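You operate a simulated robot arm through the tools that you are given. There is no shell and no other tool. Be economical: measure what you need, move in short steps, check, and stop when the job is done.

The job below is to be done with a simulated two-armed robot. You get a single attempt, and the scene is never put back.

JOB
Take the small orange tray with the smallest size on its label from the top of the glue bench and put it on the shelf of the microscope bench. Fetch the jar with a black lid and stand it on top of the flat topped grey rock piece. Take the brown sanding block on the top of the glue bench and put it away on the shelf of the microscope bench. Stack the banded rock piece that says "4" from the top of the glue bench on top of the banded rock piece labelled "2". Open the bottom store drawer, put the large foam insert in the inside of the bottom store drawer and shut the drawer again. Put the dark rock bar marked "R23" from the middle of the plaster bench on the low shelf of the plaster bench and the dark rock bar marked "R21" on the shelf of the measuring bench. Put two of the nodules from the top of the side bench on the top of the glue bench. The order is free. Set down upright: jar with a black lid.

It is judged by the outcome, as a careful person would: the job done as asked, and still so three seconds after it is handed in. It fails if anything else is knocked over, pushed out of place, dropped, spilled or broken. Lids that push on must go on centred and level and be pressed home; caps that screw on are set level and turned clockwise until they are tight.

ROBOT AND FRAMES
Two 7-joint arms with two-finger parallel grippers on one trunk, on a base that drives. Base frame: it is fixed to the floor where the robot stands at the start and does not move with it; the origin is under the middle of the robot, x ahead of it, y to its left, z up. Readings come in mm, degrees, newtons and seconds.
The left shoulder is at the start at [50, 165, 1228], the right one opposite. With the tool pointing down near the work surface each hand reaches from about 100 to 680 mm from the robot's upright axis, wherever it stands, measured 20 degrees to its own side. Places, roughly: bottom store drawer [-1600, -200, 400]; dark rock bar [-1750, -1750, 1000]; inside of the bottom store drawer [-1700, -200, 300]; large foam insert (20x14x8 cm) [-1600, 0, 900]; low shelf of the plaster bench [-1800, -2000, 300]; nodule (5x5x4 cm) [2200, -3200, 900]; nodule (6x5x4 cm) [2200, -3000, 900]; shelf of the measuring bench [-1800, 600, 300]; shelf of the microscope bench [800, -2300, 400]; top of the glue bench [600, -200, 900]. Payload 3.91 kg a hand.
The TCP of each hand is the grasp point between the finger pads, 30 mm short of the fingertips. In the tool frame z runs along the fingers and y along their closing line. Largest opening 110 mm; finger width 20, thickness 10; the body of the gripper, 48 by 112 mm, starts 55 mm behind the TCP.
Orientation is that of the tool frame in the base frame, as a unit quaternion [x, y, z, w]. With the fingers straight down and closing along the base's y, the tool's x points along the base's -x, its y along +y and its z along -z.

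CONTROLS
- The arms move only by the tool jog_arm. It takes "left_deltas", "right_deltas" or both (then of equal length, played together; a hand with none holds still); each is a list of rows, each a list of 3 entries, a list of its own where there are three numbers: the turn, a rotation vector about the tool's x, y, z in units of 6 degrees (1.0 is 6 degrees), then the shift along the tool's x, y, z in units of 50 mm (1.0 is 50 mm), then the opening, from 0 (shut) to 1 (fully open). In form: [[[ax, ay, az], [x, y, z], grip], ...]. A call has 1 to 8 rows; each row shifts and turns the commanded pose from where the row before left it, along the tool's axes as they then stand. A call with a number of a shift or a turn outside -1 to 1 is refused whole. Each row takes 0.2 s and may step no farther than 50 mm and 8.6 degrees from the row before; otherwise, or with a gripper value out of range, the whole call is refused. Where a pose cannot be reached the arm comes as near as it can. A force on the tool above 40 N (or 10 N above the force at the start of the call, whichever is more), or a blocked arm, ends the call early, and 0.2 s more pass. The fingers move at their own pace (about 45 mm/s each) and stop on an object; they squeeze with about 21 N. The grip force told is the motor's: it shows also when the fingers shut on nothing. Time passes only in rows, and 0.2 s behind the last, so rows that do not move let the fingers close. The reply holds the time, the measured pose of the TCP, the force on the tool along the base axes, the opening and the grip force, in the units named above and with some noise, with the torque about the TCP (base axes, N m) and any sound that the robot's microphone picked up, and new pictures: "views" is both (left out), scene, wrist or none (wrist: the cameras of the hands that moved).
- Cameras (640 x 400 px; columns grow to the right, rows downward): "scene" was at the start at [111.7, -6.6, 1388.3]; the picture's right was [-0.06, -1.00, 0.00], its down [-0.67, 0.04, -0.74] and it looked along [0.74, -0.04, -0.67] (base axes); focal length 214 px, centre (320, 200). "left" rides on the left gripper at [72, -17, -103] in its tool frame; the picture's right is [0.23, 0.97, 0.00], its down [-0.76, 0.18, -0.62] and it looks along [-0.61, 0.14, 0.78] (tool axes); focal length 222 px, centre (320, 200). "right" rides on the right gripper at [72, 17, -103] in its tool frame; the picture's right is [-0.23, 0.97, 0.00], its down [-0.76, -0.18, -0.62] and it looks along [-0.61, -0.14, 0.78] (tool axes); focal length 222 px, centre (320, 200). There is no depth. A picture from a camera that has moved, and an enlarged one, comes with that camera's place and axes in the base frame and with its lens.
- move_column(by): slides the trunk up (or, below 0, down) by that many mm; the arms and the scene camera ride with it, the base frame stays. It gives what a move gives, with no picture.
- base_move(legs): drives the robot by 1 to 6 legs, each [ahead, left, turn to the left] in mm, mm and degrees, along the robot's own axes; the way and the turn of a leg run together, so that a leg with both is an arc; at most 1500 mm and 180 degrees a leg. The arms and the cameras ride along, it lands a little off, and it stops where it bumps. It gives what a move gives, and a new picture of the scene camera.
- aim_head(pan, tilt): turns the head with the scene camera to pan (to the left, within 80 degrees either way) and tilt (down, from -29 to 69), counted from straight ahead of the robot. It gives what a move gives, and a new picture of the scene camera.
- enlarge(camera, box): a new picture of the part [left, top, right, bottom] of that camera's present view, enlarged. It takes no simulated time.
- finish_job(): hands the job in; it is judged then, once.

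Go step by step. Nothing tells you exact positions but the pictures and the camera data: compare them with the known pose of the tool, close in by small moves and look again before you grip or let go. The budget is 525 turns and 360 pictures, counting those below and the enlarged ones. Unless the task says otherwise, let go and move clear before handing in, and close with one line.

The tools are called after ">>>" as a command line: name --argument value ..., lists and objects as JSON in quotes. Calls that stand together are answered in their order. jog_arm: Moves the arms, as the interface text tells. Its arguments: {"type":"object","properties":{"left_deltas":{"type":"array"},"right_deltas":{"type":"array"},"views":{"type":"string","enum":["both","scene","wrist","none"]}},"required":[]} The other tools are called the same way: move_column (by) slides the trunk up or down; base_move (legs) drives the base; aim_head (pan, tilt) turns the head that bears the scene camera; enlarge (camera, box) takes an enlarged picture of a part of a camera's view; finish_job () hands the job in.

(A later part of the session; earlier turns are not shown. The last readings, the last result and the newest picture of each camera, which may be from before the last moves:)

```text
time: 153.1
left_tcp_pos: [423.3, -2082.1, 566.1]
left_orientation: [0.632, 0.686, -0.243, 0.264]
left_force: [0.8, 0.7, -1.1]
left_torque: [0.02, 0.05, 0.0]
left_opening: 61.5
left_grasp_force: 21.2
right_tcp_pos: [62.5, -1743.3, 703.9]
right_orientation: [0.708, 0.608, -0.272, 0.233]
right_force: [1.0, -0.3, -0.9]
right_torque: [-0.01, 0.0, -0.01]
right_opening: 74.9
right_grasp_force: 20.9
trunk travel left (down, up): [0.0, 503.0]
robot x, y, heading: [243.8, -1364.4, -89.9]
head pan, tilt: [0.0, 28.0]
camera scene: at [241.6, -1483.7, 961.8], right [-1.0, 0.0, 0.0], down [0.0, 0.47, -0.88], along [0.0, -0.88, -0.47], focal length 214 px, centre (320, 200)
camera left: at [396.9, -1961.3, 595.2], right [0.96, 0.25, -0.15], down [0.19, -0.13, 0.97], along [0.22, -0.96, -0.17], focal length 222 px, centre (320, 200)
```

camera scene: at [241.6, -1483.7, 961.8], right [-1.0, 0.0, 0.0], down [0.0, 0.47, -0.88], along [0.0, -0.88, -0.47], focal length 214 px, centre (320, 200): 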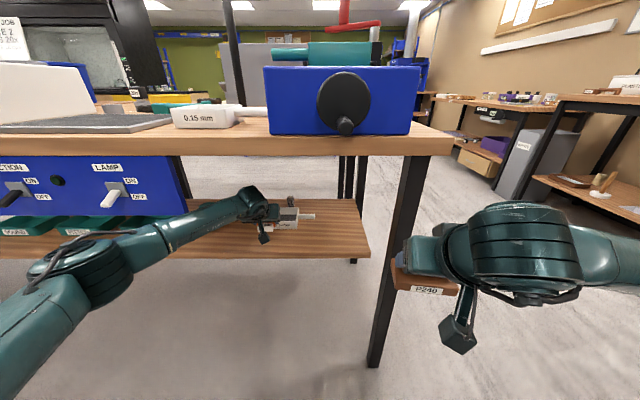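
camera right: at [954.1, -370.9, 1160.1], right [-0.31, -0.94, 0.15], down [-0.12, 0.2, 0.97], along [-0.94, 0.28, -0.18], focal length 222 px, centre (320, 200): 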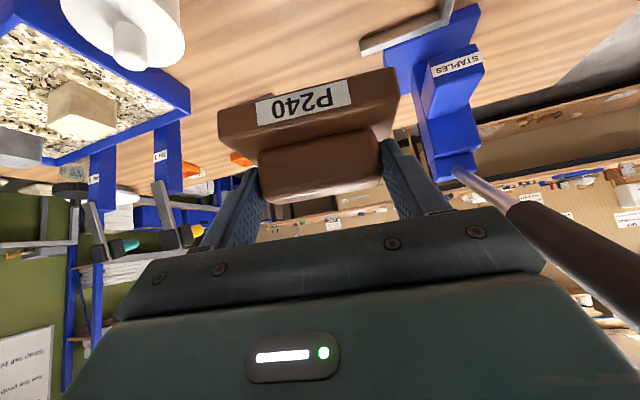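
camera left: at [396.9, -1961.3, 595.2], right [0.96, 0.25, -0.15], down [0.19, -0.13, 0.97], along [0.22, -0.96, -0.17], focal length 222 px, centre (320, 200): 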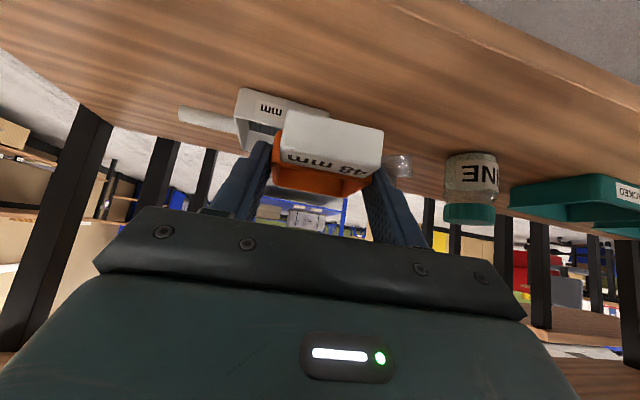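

The tray is over the shelf, in front of the 0.30 mm sieve. A little further forward, then down.

>>> jog_arm --left_deltas '[[[0, 0, 0], [-0.65, 0, 0.585], 0.3], [[0, 0, 0], [0.4, 0, 0.446], 0.3], [[0, 0, 0], [0.4, 0, 0.446], 0.3]]'

>>> enlarge --camera "scene" --box '[190, 170, 390, 270]'

```text
time: 153.9
left_tcp_pos: [426.9, -2125.5, 505.4]
left_orientation: [0.632, 0.687, -0.244, 0.263]
left_force: [0.4, 0.7, 0.0]
left_torque: [0.04, 0.02, 0.0]
left_opening: 61.4
left_grasp_force: 21.1
right_tcp_pos: [62.2, -1744.6, 703.9]
right_orientation: [0.708, 0.609, -0.272, 0.234]
right_force: [0.2, -0.7, -1.7]
right_torque: [-0.02, -0.04, 0.0]
right_opening: 74.7
right_grasp_force: 20.7
trunk travel left (down, up): [0.0, 503.0]
robot x, y, heading: [241.2, -1360.0, -89.9]
head pan, tilt: [0.0, 28.0]
camera scene: at [241.6, -1483.7, 961.9], right [-1.0, 0.0, 0.0], down [0.0, 0.47, -0.88], along [0.0, -0.88, -0.47], focal length 214 px, centre (320, 200)
camera left: at [399.7, -2005.6, 534.6], right [0.96, 0.25, -0.15], down [0.19, -0.13, 0.97], along [0.22, -0.96, -0.17], focal length 222 px, centre (320, 200)
```

scene: 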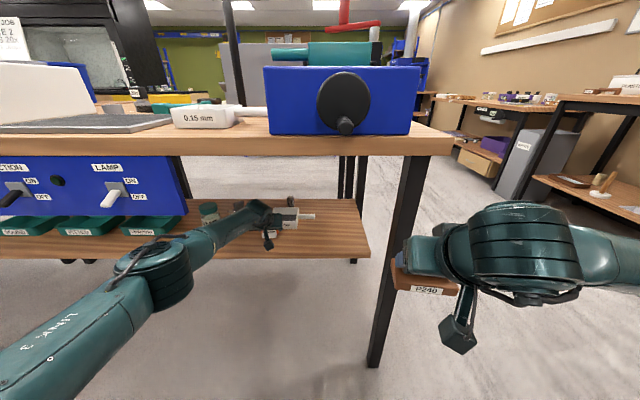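
left: 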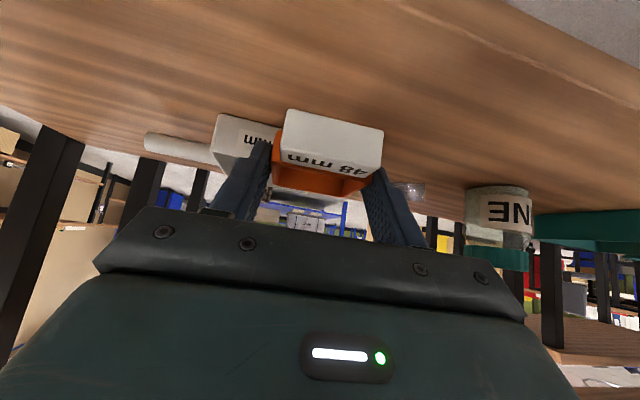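

```text
3.20 times, centred on (290, 220) of scene
camera zoom: at [241.6, -1483.7, 961.9], right [-1.0, 0.0, 0.0], down [0.0, 0.47, -0.88], along [0.0, -0.88, -0.47], focal length 686 px, centre (416, 136)
```

zoom: 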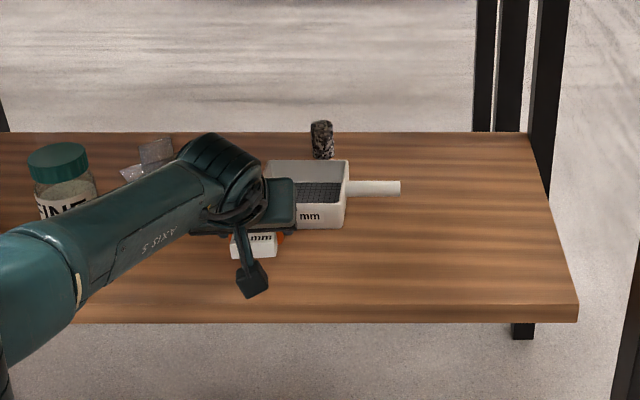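

>>> jog_arm --left_deltas '[[[0, 0, 0], [0.2, 0, 0.223], 0.3], [[0, 0, 0], [0.134, 0, 0.149], 0.3], [[0, 0, 0], [0, 0, 0], 0.3]]' --views "wrist"

```text
time: 154.7
left_tcp_pos: [427.6, -2127.2, 480.0]
left_orientation: [0.632, 0.687, -0.244, 0.264]
left_force: [0.2, 0.3, -0.6]
left_torque: [-0.02, 0.01, 0.02]
left_opening: 61.7
left_grasp_force: 20.8
right_tcp_pos: [62.5, -1744.7, 704.2]
right_orientation: [0.708, 0.609, -0.272, 0.234]
right_force: [0.0, 0.3, -1.8]
right_torque: [0.07, 0.0, -0.03]
right_opening: 74.5
right_grasp_force: 20.8
trunk travel left (down, up): [0.0, 503.0]
robot x, y, heading: [245.0, -1361.9, -90.0]
head pan, tilt: [0.0, 28.0]
camera left: at [400.3, -2005.4, 509.8], right [0.96, 0.25, -0.15], down [0.19, -0.13, 0.97], along [0.22, -0.96, -0.17], focal length 222 px, centre (320, 200)
```

left: 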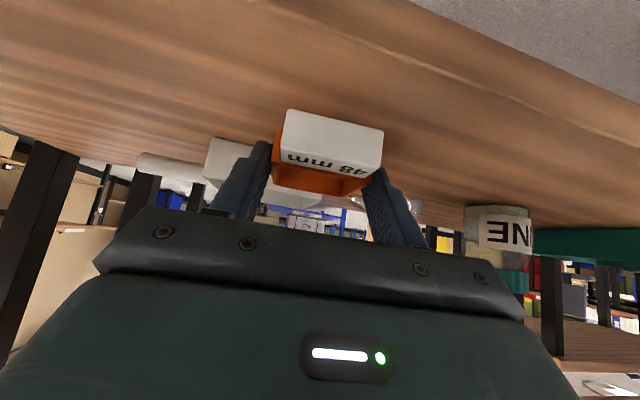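

>>> jog_arm --left_deltas '[[[0, 0, 0], [0.134, 0, 0.149], 0.3], [[0, 0, 0], [0, 0, 0], 0.3]]' --views "none"

>>> jog_arm --left_deltas '[[[0, 0, 0], [0.08, 0, 0.089], 0.3], [[0, 0, 0], [0, 0, 0], 0.3]]' --views "wrist"

```text
time: 155.3
left_tcp_pos: [428.5, -2120.6, 465.2]
left_orientation: [0.632, 0.687, -0.243, 0.264]
left_force: [0.0, 0.4, -0.9]
left_torque: [-0.03, 0.0, 0.01]
left_opening: 61.6
left_grasp_force: 21.1
left hand out of reach, approached as far as the arm can: row 1
right_tcp_pos: [61.3, -1744.6, 702.7]
right_orientation: [0.708, 0.609, -0.272, 0.234]
right_force: [0.2, 0.2, -1.9]
right_torque: [0.0, 0.0, -0.01]
right_opening: 74.5
right_grasp_force: 21.2
trunk travel left (down, up): [0.0, 503.0]
robot x, y, heading: [241.2, -1361.5, -90.0]
head pan, tilt: [0.0, 28.0]
```

```text
time: 155.9
left_tcp_pos: [428.4, -2121.3, 459.6]
left_orientation: [0.631, 0.687, -0.243, 0.264]
left_force: [-0.2, -0.1, 0.9]
left_torque: [-0.06, 0.02, -0.01]
left_opening: 61.4
left_grasp_force: 21.1
right_tcp_pos: [62.2, -1744.8, 704.1]
right_orientation: [0.708, 0.609, -0.271, 0.234]
right_force: [-0.5, 0.0, -1.7]
right_torque: [0.01, -0.03, 0.02]
right_opening: 74.7
right_grasp_force: 21.1
trunk travel left (down, up): [0.0, 503.0]
robot x, y, heading: [242.0, -1361.7, -90.2]
head pan, tilt: [0.0, 28.0]
camera left: at [402.0, -2000.1, 490.0], right [0.96, 0.25, -0.15], down [0.19, -0.13, 0.97], along [0.22, -0.96, -0.17], focal length 222 px, centre (320, 200)
```

left: 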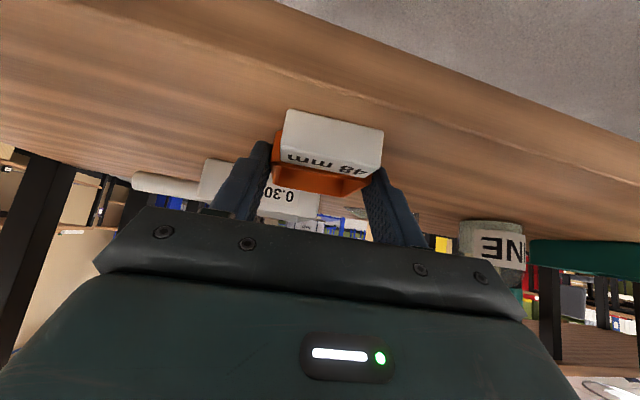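

>>> jog_arm --left_deltas '[[[0, 0, 0], [0.067, 0, 0.074], 0.3], [[0, 0, 0], [0, 0, 0], 0.3]]' --views "none"

>>> jog_arm --left_deltas '[[[0, 0, 0], [0.067, 0, 0.074], 0.3], [[0, 0, 0], [0, 0, 0], 0.3]]' --views "wrist"

```text
time: 156.5
left_tcp_pos: [429.0, -2120.2, 460.8]
left_orientation: [0.631, 0.685, -0.248, 0.268]
left_force: [1.6, -7.4, 20.1]
left_torque: [0.04, -0.05, -0.05]
left_opening: 61.8
left_grasp_force: 20.7
left hand out of reach, approached as far as the arm can: row 1
right_tcp_pos: [61.7, -1743.4, 704.8]
right_orientation: [0.709, 0.607, -0.273, 0.233]
right_force: [-0.2, -0.5, -0.8]
right_torque: [0.02, 0.0, 0.03]
right_opening: 74.6
right_grasp_force: 21.0
trunk travel left (down, up): [0.0, 503.0]
robot x, y, heading: [241.9, -1362.8, -90.1]
head pan, tilt: [0.0, 28.0]
```

```text
time: 157.1
left_tcp_pos: [429.5, -2120.7, 459.3]
left_orientation: [0.631, 0.683, -0.25, 0.27]
left_force: [-0.8, -7.7, 32.3]
left_torque: [-0.27, -0.68, -0.44]
left_opening: 61.5
left_grasp_force: 20.9
left hand out of reach, approached as far as the arm can: row 1
right_tcp_pos: [62.5, -1742.1, 703.9]
right_orientation: [0.707, 0.608, -0.273, 0.236]
right_force: [-0.3, -0.8, -0.8]
right_torque: [0.04, -0.01, -0.02]
right_opening: 74.6
right_grasp_force: 20.6
trunk travel left (down, up): [0.0, 503.0]
robot x, y, heading: [243.5, -1362.8, -90.0]
head pan, tilt: [0.0, 28.0]
camera left: at [402.1, -1997.8, 485.4], right [0.96, 0.24, -0.16], down [0.19, -0.11, 0.98], along [0.22, -0.96, -0.15], focal length 222 px, centre (320, 200)
```

left: 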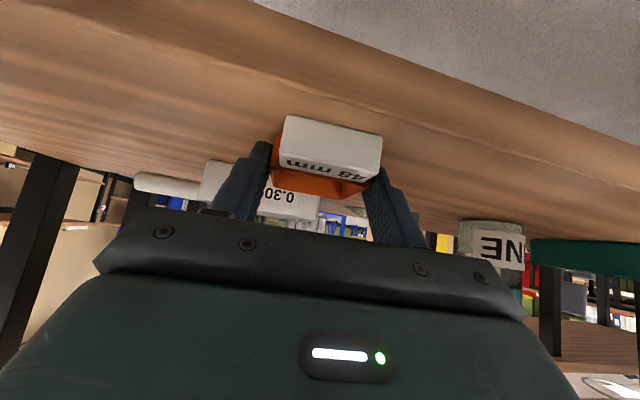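

Contact. Relieve the push and open the fingers.

>>> jog_arm --left_deltas '[[[0, 0, 0], [-0.08, 0, -0.089], 0.3], [[0, 0, 0], [0, 0, 0], 0.6], [[0, 0, 0], [0, 0, 0], 0.8], [[0, 0, 0], [0, 0, 0], 0.8], [[0, 0, 0], [0, 0, 0], 0.8]]' --views "wrist"

```text
time: 158.3
left_tcp_pos: [424.6, -2115.9, 458.4]
left_orientation: [0.633, 0.683, -0.25, 0.265]
left_force: [-20.7, -0.3, 20.4]
left_torque: [-0.2, -0.28, -0.14]
left_opening: 78.0
left_grasp_force: 0.2
right_tcp_pos: [61.2, -1742.2, 705.0]
right_orientation: [0.708, 0.608, -0.272, 0.234]
right_force: [0.4, -0.7, -1.2]
right_torque: [0.0, -0.01, -0.03]
right_opening: 74.7
right_grasp_force: 21.5
trunk travel left (down, up): [0.0, 503.0]
robot x, y, heading: [243.0, -1358.9, -89.9]
head pan, tilt: [0.0, 28.0]
camera left: at [397.8, -1994.7, 487.0], right [0.96, 0.24, -0.16], down [0.19, -0.12, 0.97], along [0.21, -0.96, -0.16], focal length 222 px, centre (320, 200)
```

left: 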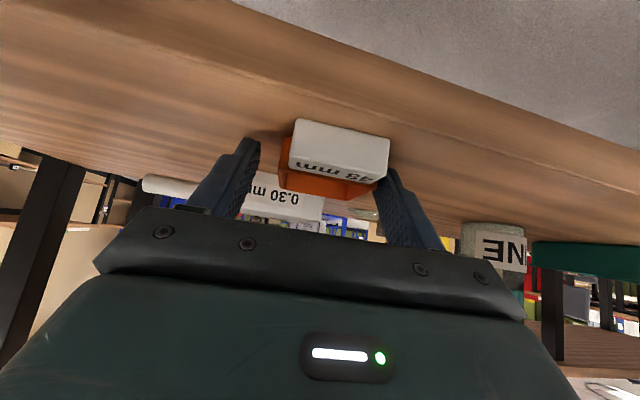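

The fingertips are resting on the shelf; I raise a few mm, centre and open a bit wider.

>>> jog_arm --left_deltas '[[[0, 0, 0], [-0.08, 0.1, -0.089], 0.8], [[0, 0, 0], [0, 0, 0], 0.95], [[0, 0, 0], [0, 0, 0], 0.95]]' --views "wrist"

```text
time: 159.1
left_tcp_pos: [440.5, -2114.5, 459.2]
left_orientation: [0.63, 0.689, -0.24, 0.266]
left_force: [5.2, 7.4, 9.1]
left_torque: [0.02, 0.37, -0.21]
left_opening: 101.7
left_grasp_force: 0.1
right_tcp_pos: [63.7, -1744.0, 703.4]
right_orientation: [0.707, 0.609, -0.272, 0.235]
right_force: [0.0, -0.7, -0.7]
right_torque: [0.0, -0.01, 0.02]
right_opening: 74.7
right_grasp_force: 20.9
trunk travel left (down, up): [0.0, 503.0]
robot x, y, heading: [248.2, -1360.4, -89.9]
head pan, tilt: [0.0, 28.0]
camera left: at [411.8, -1993.1, 488.3], right [0.96, 0.26, -0.15], down [0.19, -0.13, 0.97], along [0.23, -0.96, -0.17], focal length 222 px, centre (320, 200)
```

left: 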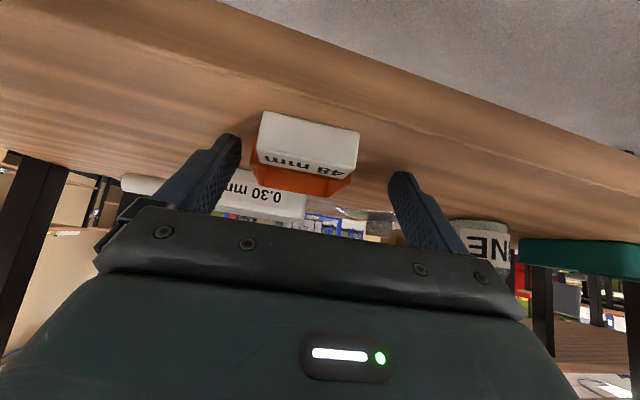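

>>> jog_arm --left_deltas '[[[0, 0, 0], [-0.2, -0.06, -0.223], 1], [[0, 0, 0], [-0.3, 0, -0.334], 1], [[0, 0, 0], [0, 0, 0], 1]]' --views "wrist"

```text
time: 159.9
left_tcp_pos: [432.5, -2114.7, 496.5]
left_orientation: [0.632, 0.687, -0.243, 0.264]
left_force: [0.3, 0.4, -0.2]
left_torque: [-0.03, 0.0, 0.0]
left_opening: 110.3
left_grasp_force: 0.0
right_tcp_pos: [62.5, -1743.9, 702.4]
right_orientation: [0.707, 0.609, -0.271, 0.234]
right_force: [-0.7, 0.0, -0.9]
right_torque: [0.01, -0.01, 0.02]
right_opening: 74.7
right_grasp_force: 21.1
trunk travel left (down, up): [0.0, 503.0]
robot x, y, heading: [238.0, -1361.2, -90.0]
head pan, tilt: [0.0, 28.0]
camera left: at [405.0, -1993.2, 525.7], right [0.96, 0.25, -0.15], down [0.19, -0.13, 0.97], along [0.22, -0.96, -0.17], focal length 222 px, centre (320, 200)
```

left: 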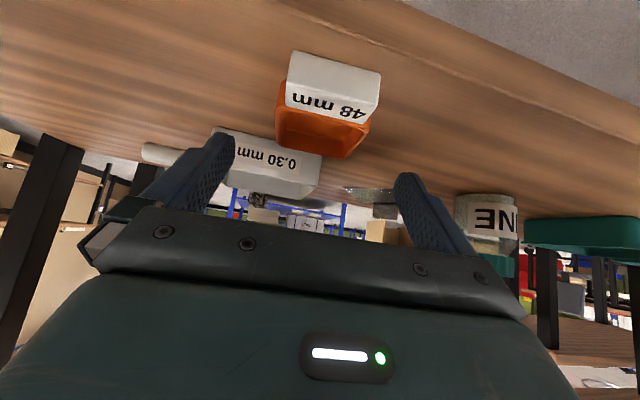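

Tray sits on the shelf. Retract the left hand straight back and back off the base.

>>> jog_arm --left_deltas '[[[0, 0, 0], [0.55, 0, -0.8], 1], [[0, 0, 0], [0.74, 0, -0.66], 1], [[0, 0, 0], [0.74, 0, -0.66], 1], [[0, 0, 0], [0.74, 0, -0.66], 1], [[0, 0, 0], [0.74, 0, -0.66], 1], [[0, 0, 0], [0.74, 0, -0.66], 1]]' --views "none"

>>> base_move --legs '[[-180, 0, 0], [0, 180, 0]]'

>>> enlarge --camera "scene" --box '[190, 160, 450, 300]'

```text
time: 161.3
left_tcp_pos: [409.5, -1820.2, 507.3]
left_orientation: [0.631, 0.688, -0.243, 0.264]
left_force: [0.6, 0.5, -0.7]
left_torque: [0.02, 0.0, 0.01]
left_opening: 110.3
left_grasp_force: 0.1
right_tcp_pos: [62.0, -1744.0, 703.4]
right_orientation: [0.708, 0.608, -0.272, 0.234]
right_force: [0.8, 0.3, -1.3]
right_torque: [0.06, 0.0, 0.02]
right_opening: 74.5
right_grasp_force: 21.2
trunk travel left (down, up): [0.0, 503.0]
robot x, y, heading: [241.3, -1360.3, -90.2]
head pan, tilt: [0.0, 28.0]
```

```text
time: 163.9
left_tcp_pos: [589.1, -1640.7, 506.6]
left_orientation: [0.631, 0.687, -0.244, 0.264]
left_force: [-0.3, 1.0, -0.1]
left_torque: [0.02, 0.02, 0.02]
left_opening: 109.9
left_grasp_force: 0.1
right_tcp_pos: [243.7, -1564.8, 703.9]
right_orientation: [0.708, 0.608, -0.272, 0.233]
right_force: [0.1, -0.5, -1.2]
right_torque: [-0.01, 0.02, 0.01]
right_opening: 74.8
right_grasp_force: 21.0
trunk travel left (down, up): [0.0, 503.0]
robot x, y, heading: [427.5, -1181.0, -89.8]
head pan, tilt: [0.0, 28.0]
camera scene: at [422.7, -1303.6, 961.9], right [-1.0, 0.0, 0.0], down [0.0, 0.47, -0.88], along [0.0, -0.88, -0.47], focal length 214 px, centre (320, 200)
```

scene: 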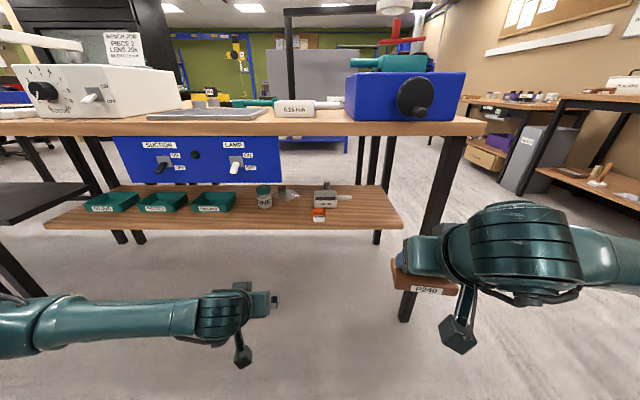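

```text
2.46 times, centred on (320, 230) of scene
camera zoom: at [422.7, -1303.6, 961.9], right [-1.0, 0.0, 0.0], down [0.0, 0.47, -0.88], along [0.0, -0.88, -0.47], focal length 528 px, centre (320, 126)
```

zoom: 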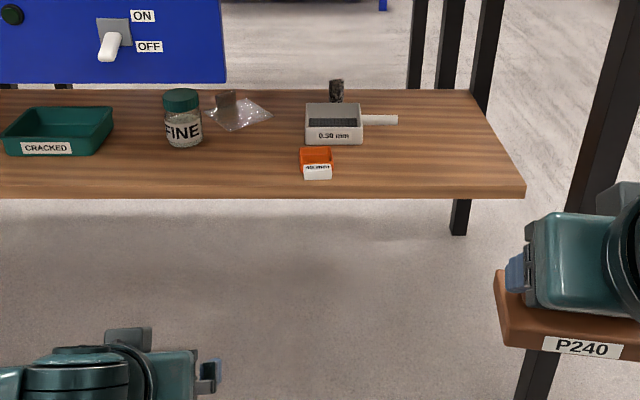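

The tray is well placed. Now the sanding block: lower the right hand, move in, and reach it forward to about x 260.

>>> jog_arm --right_deltas '[[[0, 0, 0], [0.62, 0, 0.689], 0.4], [[0, 0, 0], [0.62, 0, 0.689], 0.4], [[0, 0, 0], [0.62, 0, 0.689], 0.4]]' --views "none"

>>> base_move --legs '[[0, 15, 0], [185, 0, 0]]'

>>> jog_arm --right_deltas '[[[0, 0, 0], [-0.735, 0.14, 0.66], 0.4], [[0, 0, 0], [-0.735, 0.14, 0.66], 0.4], [[0, 0, 0], [-0.735, 0.14, 0.66], 0.4], [[0, 0, 0], [-0.735, 0.14, 0.66], 0.4], [[0, 0, 0], [-0.735, 0.14, 0.66], 0.4], [[0, 0, 0], [-0.735, 0.14, 0.66], 0.4]]'

```text
time: 164.7
left_tcp_pos: [589.6, -1639.5, 505.9]
left_orientation: [0.631, 0.687, -0.243, 0.265]
left_force: [-0.1, 1.3, 0.1]
left_torque: [0.0, 0.01, -0.02]
left_opening: 109.9
left_grasp_force: 0.0
right_tcp_pos: [247.6, -1570.1, 565.2]
right_orientation: [0.708, 0.609, -0.271, 0.233]
right_force: [-0.4, 0.3, -1.8]
right_torque: [0.0, -0.02, -0.01]
right_opening: 74.6
right_grasp_force: 20.8
right hand out of reach, approached as far as the arm can: row 1
trunk travel left (down, up): [0.0, 503.0]
robot x, y, heading: [422.6, -1179.8, -90.0]
head pan, tilt: [0.0, 28.0]
```

```text
time: 166.6
left_tcp_pos: [604.1, -1824.7, 506.8]
left_orientation: [0.632, 0.686, -0.244, 0.265]
left_force: [-0.1, -0.2, 1.0]
left_torque: [-0.05, -0.04, 0.0]
left_opening: 110.1
left_grasp_force: 0.0
right_tcp_pos: [261.1, -1755.1, 565.0]
right_orientation: [0.707, 0.609, -0.272, 0.234]
right_force: [0.8, 0.2, -1.1]
right_torque: [0.02, 0.02, 0.03]
right_opening: 74.7
right_grasp_force: 21.1
trunk travel left (down, up): [0.0, 503.0]
robot x, y, heading: [439.0, -1364.7, -89.9]
head pan, tilt: [0.0, 28.0]
camera scene: at [437.6, -1487.8, 961.9], right [-1.0, 0.0, 0.0], down [0.0, 0.47, -0.88], along [0.0, -0.88, -0.47], focal length 214 px, centre (320, 200)
```

scene: 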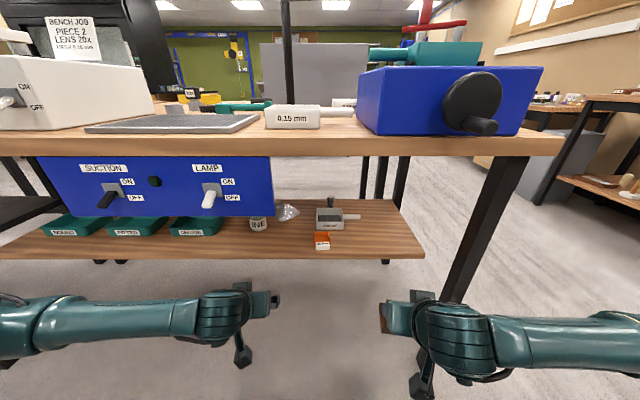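

```text
time: 168.0
left_tcp_pos: [604.8, -1825.4, 506.5]
left_orientation: [0.632, 0.686, -0.243, 0.265]
left_force: [0.3, 0.4, 0.4]
left_torque: [-0.01, 0.0, 0.03]
left_opening: 109.9
left_grasp_force: 0.0
right_tcp_pos: [259.4, -2054.7, 564.4]
right_orientation: [0.708, 0.609, -0.271, 0.233]
right_force: [-0.8, 0.1, -1.5]
right_torque: [0.02, -0.01, -0.01]
right_opening: 74.6
right_grasp_force: 20.9
trunk travel left (down, up): [0.0, 503.0]
robot x, y, heading: [439.2, -1367.6, -90.3]
head pan, tilt: [0.0, 28.0]
camera scene: at [437.5, -1487.8, 961.8], right [-1.0, 0.0, 0.0], down [0.0, 0.47, -0.88], along [0.0, -0.88, -0.47], focal length 214 px, centre (320, 200)
camera right: at [293.3, -1934.5, 593.3], right [0.94, -0.31, 0.15], down [-0.2, -0.12, 0.97], along [-0.28, -0.94, -0.18], focal length 222 px, centre (320, 200)
```

scene: 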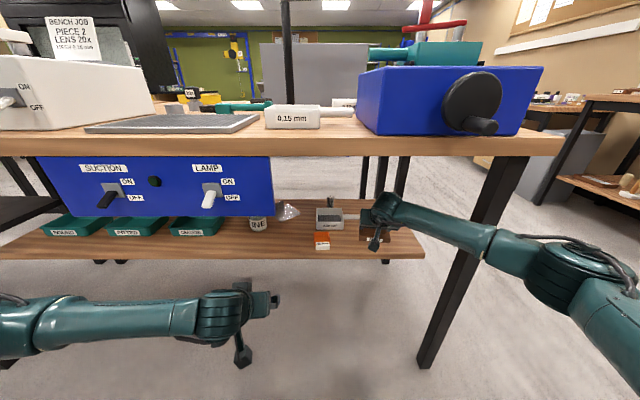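
right: 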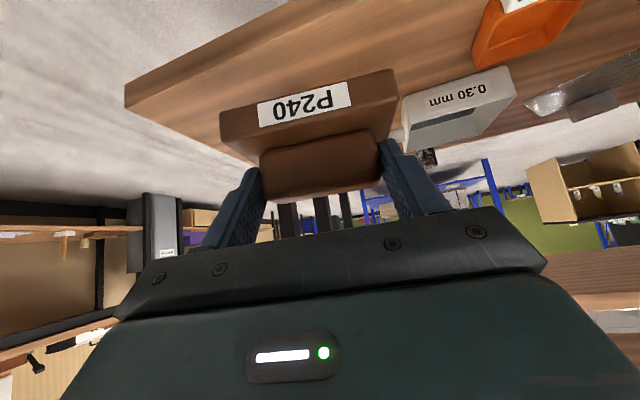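

The forearm nears the bench leg, so I shift the base 40 mm left (+x) before the last reach.

>>> base_move --legs '[[0, 40, 0]]'

>>> jog_arm --right_deltas '[[[0, 0, 0], [-0.5, 0.1, 0.45], 0.4], [[0, 0, 0], [-0.5, 0.1, 0.45], 0.4], [[0, 0, 0], [0.5, 0, 0.555], 0.4]]'

>>> enlarge --camera "scene" --box '[290, 170, 490, 290]'

```text
time: 168.9
left_tcp_pos: [643.9, -1825.8, 506.3]
left_orientation: [0.632, 0.686, -0.244, 0.264]
left_force: [0.2, 0.7, -1.1]
left_torque: [-0.02, 0.02, -0.01]
left_opening: 109.8
left_grasp_force: 0.1
right_tcp_pos: [298.5, -2053.6, 564.6]
right_orientation: [0.708, 0.609, -0.272, 0.234]
right_force: [-0.2, 0.2, -1.8]
right_torque: [0.01, 0.0, -0.01]
right_opening: 75.0
right_grasp_force: 21.2
trunk travel left (down, up): [0.0, 503.0]
robot x, y, heading: [480.9, -1362.6, -90.0]
head pan, tilt: [0.0, 28.0]
camera scene: at [477.7, -1487.9, 961.8], right [-1.0, 0.0, 0.0], down [0.0, 0.47, -0.88], along [0.0, -0.88, -0.47], focal length 214 px, centre (320, 200)
```

scene: 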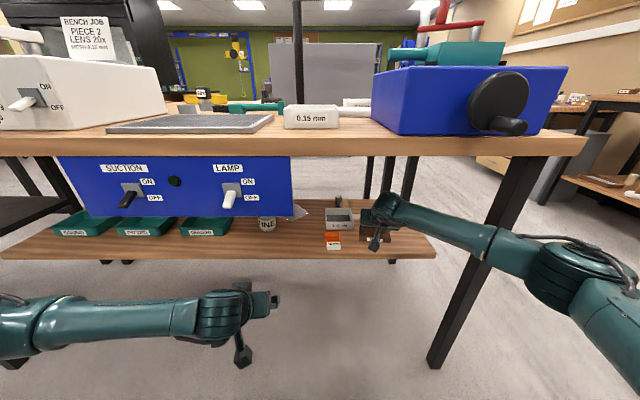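

```text
time: 169.7
left_tcp_pos: [643.5, -1824.8, 507.1]
left_orientation: [0.632, 0.687, -0.243, 0.263]
left_force: [0.5, 0.2, 0.0]
left_torque: [0.01, 0.01, 0.03]
left_opening: 110.2
left_grasp_force: 0.1
right_tcp_pos: [299.9, -2121.0, 528.2]
right_orientation: [0.707, 0.609, -0.272, 0.234]
right_force: [0.1, 1.3, -0.6]
right_torque: [0.01, 0.03, 0.02]
right_opening: 74.7
right_grasp_force: 20.9
trunk travel left (down, up): [0.0, 503.0]
robot x, y, heading: [479.1, -1366.9, -90.2]
head pan, tilt: [0.0, 28.0]
camera scene: at [477.8, -1487.8, 961.9], right [-1.0, 0.0, 0.0], down [0.0, 0.47, -0.88], along [0.0, -0.88, -0.47], focal length 214 px, centre (320, 200)
camera right: at [332.9, -2002.4, 556.2], right [0.94, -0.31, 0.15], down [-0.2, -0.12, 0.97], along [-0.29, -0.94, -0.18], focal length 222 px, centre (320, 200)
```

scene: 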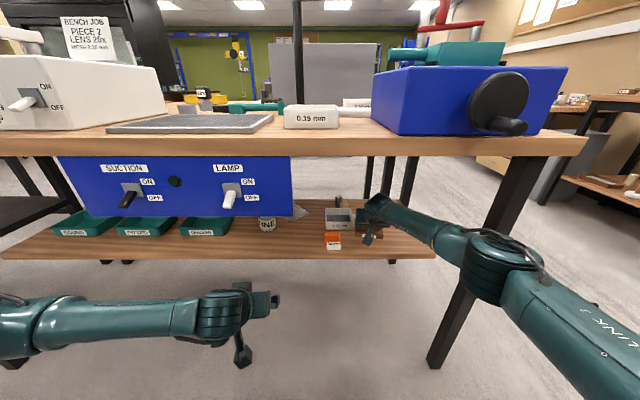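
right: 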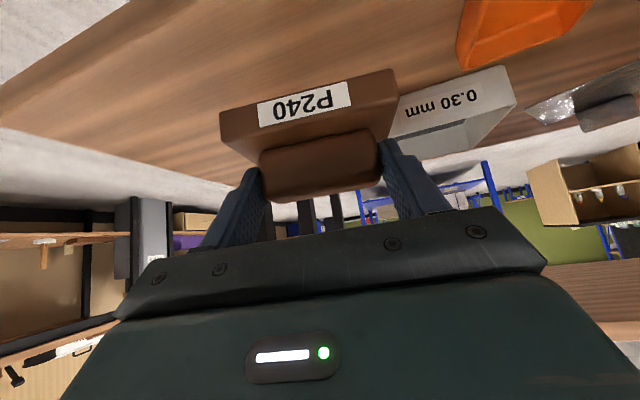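

```text
3.20 times, centred on (390, 230) of scene
camera zoom: at [477.8, -1487.8, 961.9], right [-1.0, 0.0, 0.0], down [0.0, 0.47, -0.88], along [0.0, -0.88, -0.47], focal length 686 px, centre (96, 104)
```

zoom: 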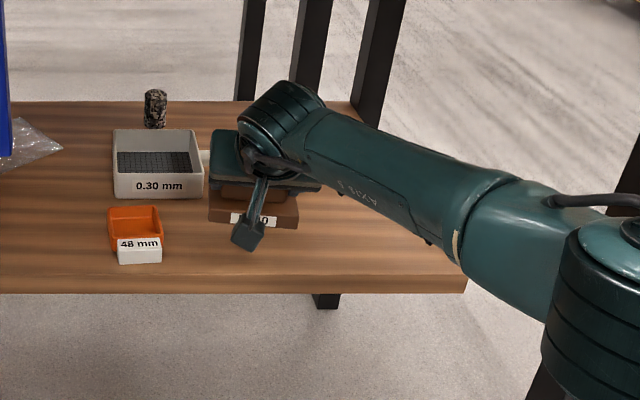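

>>> jog_arm --right_deltas '[[[0, 0, 0], [0.268, 0, 0.297], 0.4], [[0, 0, 0], [0.268, 0, 0.297], 0.4], [[0, 0, 0], [0, 0, 0], 0.4]]' --views "wrist"

>>> jog_arm --right_deltas '[[[0, 0, 0], [0.067, 0, 0.074], 0.4], [[0, 0, 0], [0, 0, 0], 0.4]]' --views "none"

```text
time: 170.5
left_tcp_pos: [644.7, -1824.9, 507.3]
left_orientation: [0.631, 0.687, -0.244, 0.264]
left_force: [0.1, 0.1, -0.2]
left_torque: [0.02, 0.01, 0.0]
left_opening: 109.9
left_grasp_force: 0.0
right_tcp_pos: [298.4, -2121.2, 487.3]
right_orientation: [0.708, 0.608, -0.272, 0.234]
right_force: [0.7, -0.1, -0.2]
right_torque: [0.01, -0.02, 0.0]
right_opening: 74.8
right_grasp_force: 20.7
trunk travel left (down, up): [0.0, 503.0]
robot x, y, heading: [477.8, -1361.5, -90.4]
head pan, tilt: [0.0, 28.0]
camera right: at [332.9, -2002.5, 516.1], right [0.94, -0.31, 0.15], down [-0.2, -0.12, 0.97], along [-0.29, -0.94, -0.18], focal length 222 px, centre (320, 200)
```

right: 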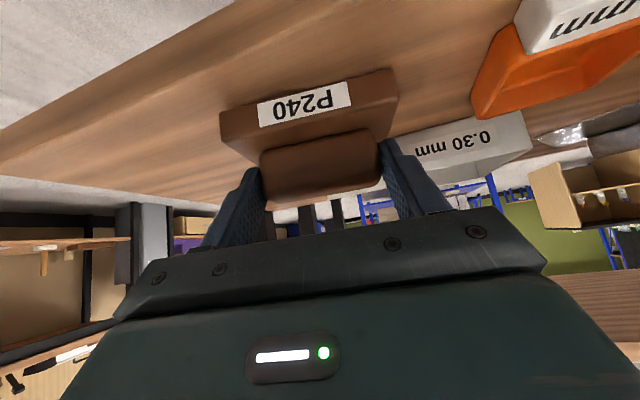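

```text
time: 171.1
left_tcp_pos: [644.6, -1825.5, 507.1]
left_orientation: [0.632, 0.687, -0.244, 0.263]
left_force: [0.7, -0.1, 0.6]
left_torque: [0.01, -0.01, 0.01]
left_opening: 110.0
left_grasp_force: 0.1
right_tcp_pos: [298.1, -2121.7, 483.1]
right_orientation: [0.709, 0.608, -0.272, 0.233]
right_force: [0.0, -0.3, 1.6]
right_torque: [-0.05, -0.07, -0.02]
right_opening: 74.9
right_grasp_force: 20.6
trunk travel left (down, up): [0.0, 503.0]
robot x, y, heading: [478.7, -1364.9, -89.8]
head pan, tilt: [0.0, 28.0]
```

Nearly touching; another 3 mm then release carefully.

>>> jog_arm --right_deltas '[[[0, 0, 0], [0.04, 0, 0.045], 0.4], [[0, 0, 0], [0, 0, 0], 0.4]]' --views "none"

>>> jog_arm --right_deltas '[[[0, 0, 0], [0, 0, 0], 0.75], [[0, 0, 0], [0, 0, 0], 0.85], [[0, 0, 0], [0, 0, 0], 0.85]]' --views "wrist"

```text
time: 171.7
left_tcp_pos: [644.3, -1824.2, 507.9]
left_orientation: [0.632, 0.686, -0.244, 0.265]
left_force: [0.0, 0.5, -0.4]
left_torque: [-0.02, -0.01, -0.01]
left_opening: 110.2
left_grasp_force: 0.1
right_tcp_pos: [298.1, -2122.2, 483.8]
right_orientation: [0.707, 0.608, -0.273, 0.235]
right_force: [-0.5, 0.5, 11.7]
right_torque: [-0.12, -0.29, -0.05]
right_opening: 74.6
right_grasp_force: 21.0
trunk travel left (down, up): [0.0, 503.0]
robot x, y, heading: [477.9, -1366.3, -90.1]
head pan, tilt: [0.0, 28.0]
```

```text
time: 172.5
left_tcp_pos: [644.5, -1824.9, 507.4]
left_orientation: [0.633, 0.686, -0.244, 0.263]
left_force: [0.0, -0.2, 0.6]
left_torque: [0.02, -0.02, -0.03]
left_opening: 110.1
left_grasp_force: 0.2
right_tcp_pos: [298.2, -2121.6, 479.3]
right_orientation: [0.708, 0.609, -0.271, 0.233]
right_force: [-0.4, -0.2, 0.1]
right_torque: [0.0, -0.02, -0.01]
right_opening: 93.7
right_grasp_force: 0.1
trunk travel left (down, up): [0.0, 503.0]
robot x, y, heading: [483.1, -1368.0, -90.3]
head pan, tilt: [0.0, 28.0]
camera right: at [332.7, -2002.1, 507.9], right [0.94, -0.31, 0.15], down [-0.2, -0.12, 0.97], along [-0.29, -0.94, -0.18], focal length 222 px, centre (320, 200)
```

right: 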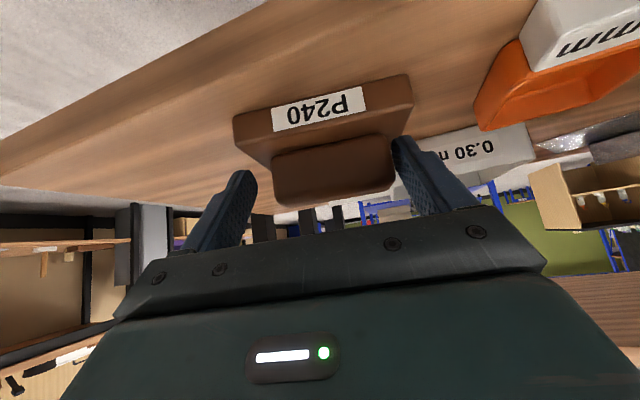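

>>> jog_arm --right_deltas '[[[0, 0, 0], [0, 0, 0], 1], [[0, 0, 0], [0, 0, 0], 1], [[0, 0, 0], [-0.2, 0, -0.223], 1], [[0, 0, 0], [-0.535, 0, -0.594], 1]]' --views "wrist"

```text
time: 173.5
left_tcp_pos: [644.3, -1824.8, 506.8]
left_orientation: [0.632, 0.687, -0.244, 0.263]
left_force: [0.1, 0.1, -0.4]
left_torque: [-0.01, 0.01, -0.01]
left_opening: 110.0
left_grasp_force: 0.1
right_tcp_pos: [298.0, -2122.1, 535.2]
right_orientation: [0.708, 0.609, -0.271, 0.233]
right_force: [-0.4, -0.1, -0.2]
right_torque: [-0.01, 0.0, -0.01]
right_opening: 110.1
right_grasp_force: 0.1
trunk travel left (down, up): [0.0, 503.0]
robot x, y, heading: [481.2, -1361.5, -89.7]
head pan, tilt: [0.0, 28.0]
camera right: at [332.7, -2002.5, 563.7], right [0.94, -0.31, 0.15], down [-0.2, -0.12, 0.97], along [-0.29, -0.94, -0.18], focal length 222 px, centre (320, 200)
```

right: 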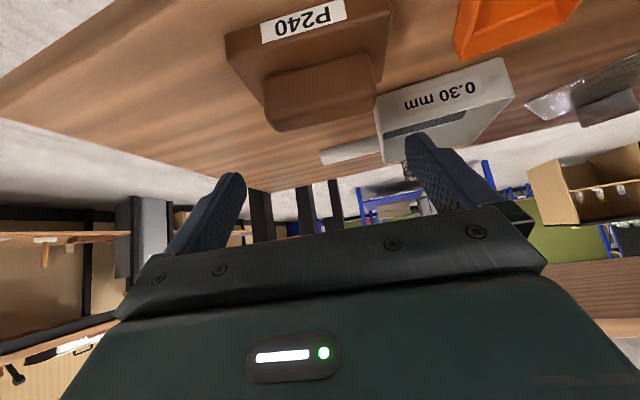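

Sanding block is on the shelf. Retract, back off, raise the trunk.

>>> jog_arm --right_deltas '[[[0, 0, 0], [0.74, 0, -0.66], 1], [[0, 0, 0], [0.74, 0, -0.66], 1], [[0, 0, 0], [0.74, 0, -0.66], 1], [[0, 0, 0], [0.74, 0, -0.66], 1], [[0, 0, 0], [0.74, 0, -0.66], 1], [[0, 0, 0], [0.74, 0, -0.66], 1]]' --views "none"

>>> base_move --legs '[[-200, 0, 0]]'

>>> enlarge --camera "scene" --box '[220, 160, 460, 280]'

>>> move_column --by 400

```text
time: 174.9
left_tcp_pos: [644.8, -1825.1, 506.3]
left_orientation: [0.632, 0.687, -0.244, 0.264]
left_force: [0.1, 0.4, -0.5]
left_torque: [-0.04, 0.01, -0.01]
left_opening: 110.2
left_grasp_force: 0.0
right_tcp_pos: [341.7, -1828.0, 534.0]
right_orientation: [0.709, 0.608, -0.272, 0.233]
right_force: [0.4, -0.7, -1.2]
right_torque: [-0.02, -0.05, -0.02]
right_opening: 109.9
right_grasp_force: 0.1
trunk travel left (down, up): [0.0, 503.0]
robot x, y, heading: [480.5, -1365.8, -90.1]
head pan, tilt: [0.0, 28.0]
```

```text
time: 176.5
left_tcp_pos: [644.4, -1628.4, 506.8]
left_orientation: [0.632, 0.686, -0.244, 0.264]
left_force: [0.0, -0.1, -0.2]
left_torque: [-0.01, -0.01, -0.03]
left_opening: 110.0
left_grasp_force: 0.0
right_tcp_pos: [342.2, -1628.9, 533.4]
right_orientation: [0.709, 0.608, -0.271, 0.233]
right_force: [-0.1, -0.6, 0.2]
right_torque: [0.02, -0.02, -0.02]
right_opening: 110.0
right_grasp_force: 0.0
trunk travel left (down, up): [0.0, 503.0]
robot x, y, heading: [479.4, -1163.5, -89.9]
head pan, tilt: [0.0, 28.0]
camera scene: at [477.9, -1290.5, 961.9], right [-1.0, 0.0, 0.0], down [0.0, 0.47, -0.88], along [0.0, -0.88, -0.47], focal length 214 px, centre (320, 200)
```

scene: 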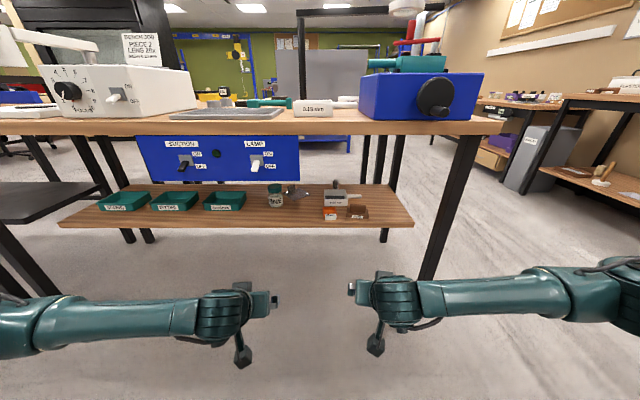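

```text
2.67 times, centred on (340, 220) of scene
camera zoom: at [477.9, -1290.5, 961.9], right [-1.0, 0.0, 0.0], down [0.0, 0.47, -0.88], along [0.0, -0.88, -0.47], focal length 572 px, centre (267, 147)
```

zoom: 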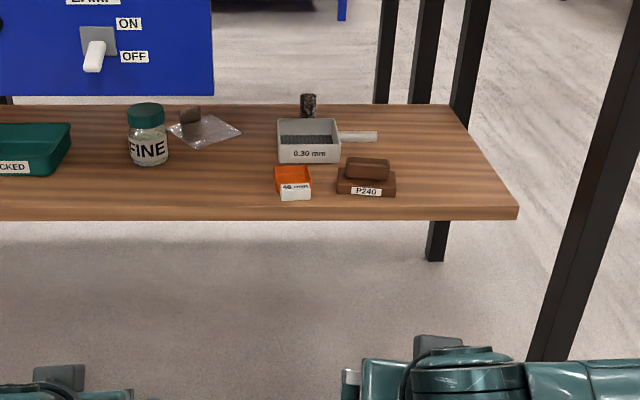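

```text
time: 180.3
left_tcp_pos: [644.4, -1628.6, 906.9]
left_orientation: [0.632, 0.687, -0.243, 0.264]
left_force: [-0.4, 0.0, 0.6]
left_torque: [-0.01, 0.0, 0.01]
left_opening: 110.0
left_grasp_force: 0.0
right_tcp_pos: [342.5, -1630.0, 934.7]
right_orientation: [0.709, 0.608, -0.271, 0.233]
right_force: [-0.8, 0.1, 0.7]
right_torque: [0.03, 0.0, 0.01]
right_opening: 110.0
right_grasp_force: 0.1
trunk travel left (down, up): [-400.0, 103.0]
robot x, y, heading: [477.4, -1170.0, -90.2]
head pan, tilt: [0.0, 28.0]
```

Both are well placed. I restore the hands to vertical and raise the trunk to look for the side bench's nodules.

>>> jog_arm --left_deltas '[[[0, 1, 0], [0, 0, -0.5], 1], [[0, 1, 0], [0, 0, -0.5], 1], [[0, 1, 0], [0, 0, -0.5], 1], [[0, 1, 0], [0, 0, -0.5], 1], [[0, 1, 0], [0, 0, -0.5], 1], [[0, 1, 0], [0, 0, -0.5], 1], [[0, 1, 0], [0, 0, -0.5], 1], [[0, 0, 0.85], [0, 0, -0.5], 1]]' --right_deltas '[[[0, 1, 0], [0, 0, -0.5], 1], [[0, 1, 0], [0, 0, -0.5], 1], [[0, 1, 0], [0, 0, -0.5], 1], [[0, 1, 0], [0, 0, -0.5], 1], [[0, 1, 0], [0, 0, -0.5], 1], [[0, 1, 0], [0, 0, -0.5], 1], [[0, 1, 0], [0, 0, -0.5], 1], [[0, 0, -1], [0, 0, -0.5], 1]]' --views "none"

>>> move_column --by 48

>>> aim_head --pan 20 --tilt 15

>>> aim_head --pan -40 --tilt 15

```text
time: 182.1
left_tcp_pos: [637.5, -1557.4, 1089.2]
left_orientation: [0.71, 0.704, -0.001, 0.0]
left_force: [-0.7, 0.6, -0.7]
left_torque: [0.01, 0.0, -0.01]
left_opening: 110.1
left_grasp_force: 0.0
right_tcp_pos: [352.6, -1562.0, 1116.2]
right_orientation: [0.723, 0.691, 0.0, 0.0]
right_force: [0.3, -0.8, -1.0]
right_torque: [-0.02, 0.0, 0.02]
right_opening: 110.0
right_grasp_force: 0.0
trunk travel left (down, up): [-400.0, 103.0]
robot x, y, heading: [483.3, -1168.1, -90.4]
head pan, tilt: [0.0, 28.0]
```

```text
time: 183.0
left_tcp_pos: [637.7, -1558.1, 1135.4]
left_orientation: [0.709, 0.705, -0.001, 0.001]
left_force: [0.4, 0.0, 0.6]
left_torque: [0.03, 0.03, 0.05]
left_opening: 110.0
left_grasp_force: 0.2
right_tcp_pos: [353.5, -1561.7, 1163.8]
right_orientation: [0.725, 0.689, 0.0, 0.0]
right_force: [0.1, 0.5, 0.5]
right_torque: [0.0, -0.02, 0.01]
right_opening: 110.0
right_grasp_force: 0.0
trunk travel left (down, up): [-448.0, 55.0]
robot x, y, heading: [479.0, -1170.1, -90.3]
head pan, tilt: [0.0, 28.0]
```

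```text
time: 183.8
left_tcp_pos: [637.6, -1558.6, 1135.8]
left_orientation: [0.709, 0.705, 0.0, 0.0]
left_force: [-0.3, -0.2, -0.1]
left_torque: [0.01, 0.01, -0.03]
left_opening: 110.0
left_grasp_force: 0.1
right_tcp_pos: [353.6, -1561.4, 1164.2]
right_orientation: [0.724, 0.69, 0.001, -0.001]
right_force: [-0.7, 0.4, 0.8]
right_torque: [-0.01, -0.01, 0.0]
right_opening: 109.9
right_grasp_force: 0.1
trunk travel left (down, up): [-448.0, 55.0]
robot x, y, heading: [481.1, -1167.8, -90.4]
head pan, tilt: [20.0, 15.0]
camera scene: at [509.8, -1287.2, 1430.8], right [-0.94, -0.34, 0.0], down [-0.09, 0.24, -0.97], along [0.33, -0.91, -0.26], focal length 214 px, centre (320, 200)
```

scene: 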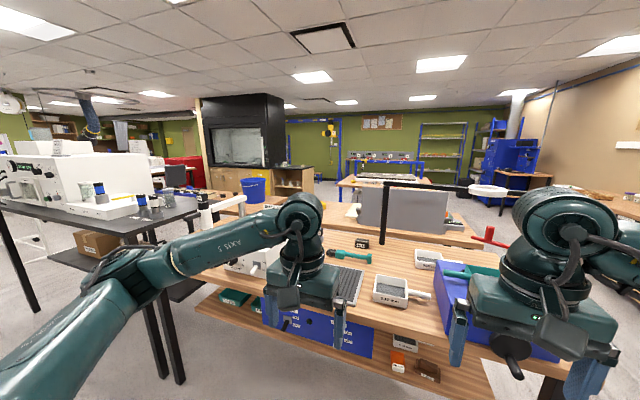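

```text
time: 185.2
left_tcp_pos: [637.3, -1558.7, 1136.6]
left_orientation: [0.709, 0.705, -0.001, 0.001]
left_force: [0.2, 0.2, 0.1]
left_torque: [0.01, 0.02, -0.01]
left_opening: 110.2
left_grasp_force: 0.0
right_tcp_pos: [353.0, -1560.9, 1163.6]
right_orientation: [0.724, 0.689, 0.001, -0.001]
right_force: [-0.9, -0.5, 0.2]
right_torque: [0.01, -0.01, -0.01]
right_opening: 109.9
right_grasp_force: 0.1
trunk travel left (down, up): [-448.0, 55.0]
robot x, y, heading: [478.6, -1167.9, -90.3]
head pan, tilt: [-40.0, 15.0]
camera scene: at [418.0, -1270.6, 1430.9], right [-0.76, 0.64, 0.0], down [0.17, 0.2, -0.97], along [-0.62, -0.74, -0.26], focal length 214 px, centre (320, 200)
```

scene: 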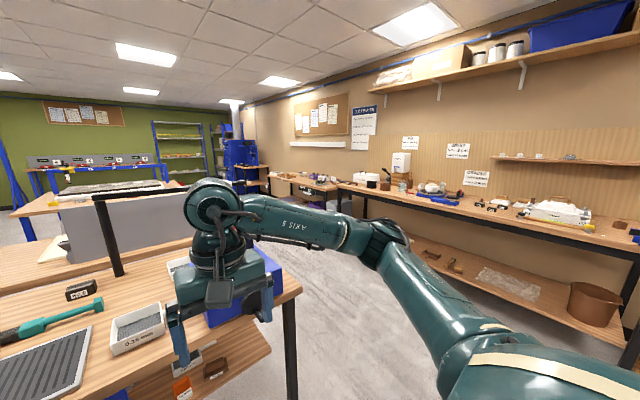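

The way round is by the right-hand aisle. I drive to x≈-500 and then down past the benches.

>>> base_move --legs '[[0, -950, 0], [1150, 0, 0], [1150, 0, 0]]'

>>> aim_head --pan 70 --tilt 20

```text
time: 201.1
left_tcp_pos: [-338.2, -3868.4, 1136.6]
left_orientation: [0.713, 0.701, -0.001, 0.0]
left_force: [-0.2, -0.4, 0.4]
left_torque: [0.01, 0.04, 0.04]
left_opening: 110.1
left_grasp_force: 0.0
right_tcp_pos: [-624.1, -3867.5, 1163.7]
right_orientation: [0.728, 0.686, 0.001, 0.0]
right_force: [0.0, 1.0, 0.6]
right_torque: [0.0, 0.03, 0.0]
right_opening: 110.2
right_grasp_force: 0.1
trunk travel left (down, up): [-448.0, 55.0]
robot x, y, heading: [-489.0, -3477.5, -90.7]
head pan, tilt: [-40.0, 15.0]
camera scene: at [-556.0, -3577.7, 1430.9], right [-0.76, 0.65, 0.0], down [0.17, 0.2, -0.97], along [-0.63, -0.73, -0.26], focal length 214 px, centre (320, 200)
```

scene: 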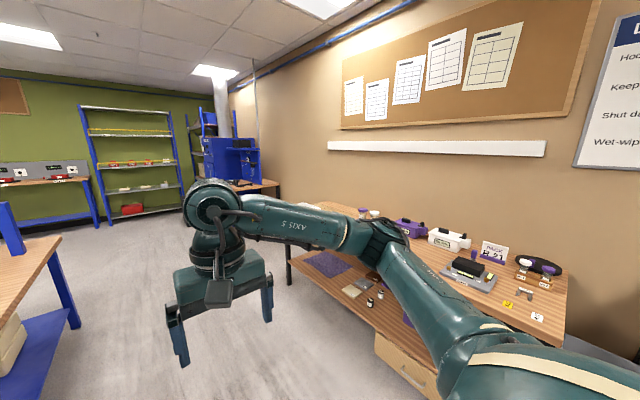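

```text
time: 203.0
left_tcp_pos: [-339.3, -3867.4, 1136.2]
left_orientation: [0.713, 0.701, -0.001, 0.001]
left_force: [0.3, 0.5, 0.3]
left_torque: [0.02, 0.01, 0.0]
left_opening: 109.9
left_grasp_force: 0.1
right_tcp_pos: [-624.4, -3867.7, 1164.6]
right_orientation: [0.728, 0.686, -0.001, -0.001]
right_force: [0.1, 0.6, 1.1]
right_torque: [-0.02, 0.02, -0.03]
right_opening: 110.2
right_grasp_force: 0.1
trunk travel left (down, up): [-448.0, 55.0]
robot x, y, heading: [-494.8, -3475.3, -91.0]
head pan, tilt: [70.0, 20.0]
camera scene: at [-408.0, -3539.8, 1422.8], right [-0.36, -0.93, 0.0], down [-0.32, 0.12, -0.94], along [0.88, -0.33, -0.34], focal length 214 px, centre (320, 200)
```

scene: 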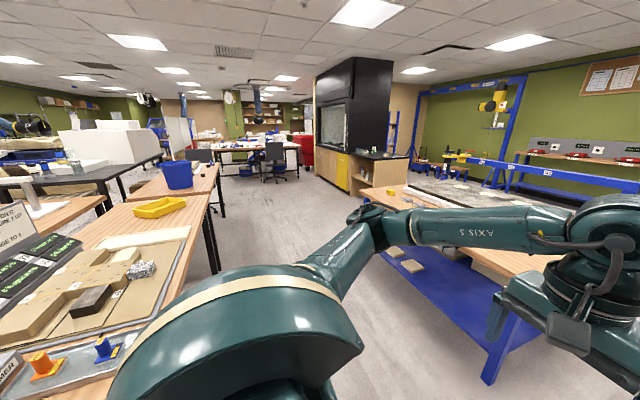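

>>> enlarge --camera "scene" --box '[140, 130, 300, 230]'

```text
4.00 times, centred on (220, 180) of scene
camera zoom: at [-408.0, -3539.8, 1422.8], right [-0.36, -0.93, 0.0], down [-0.32, 0.12, -0.94], along [0.88, -0.33, -0.34], focal length 858 px, centre (720, 280)
```

zoom: 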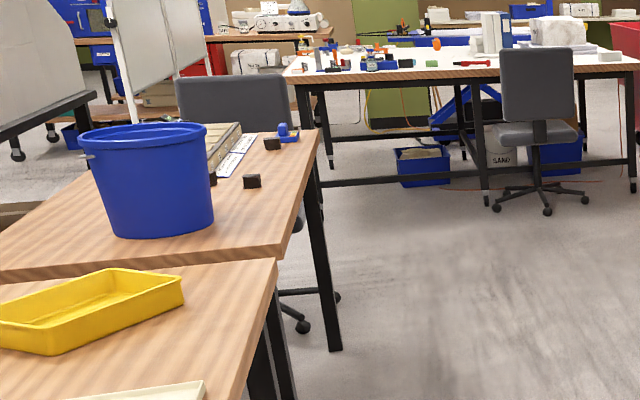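

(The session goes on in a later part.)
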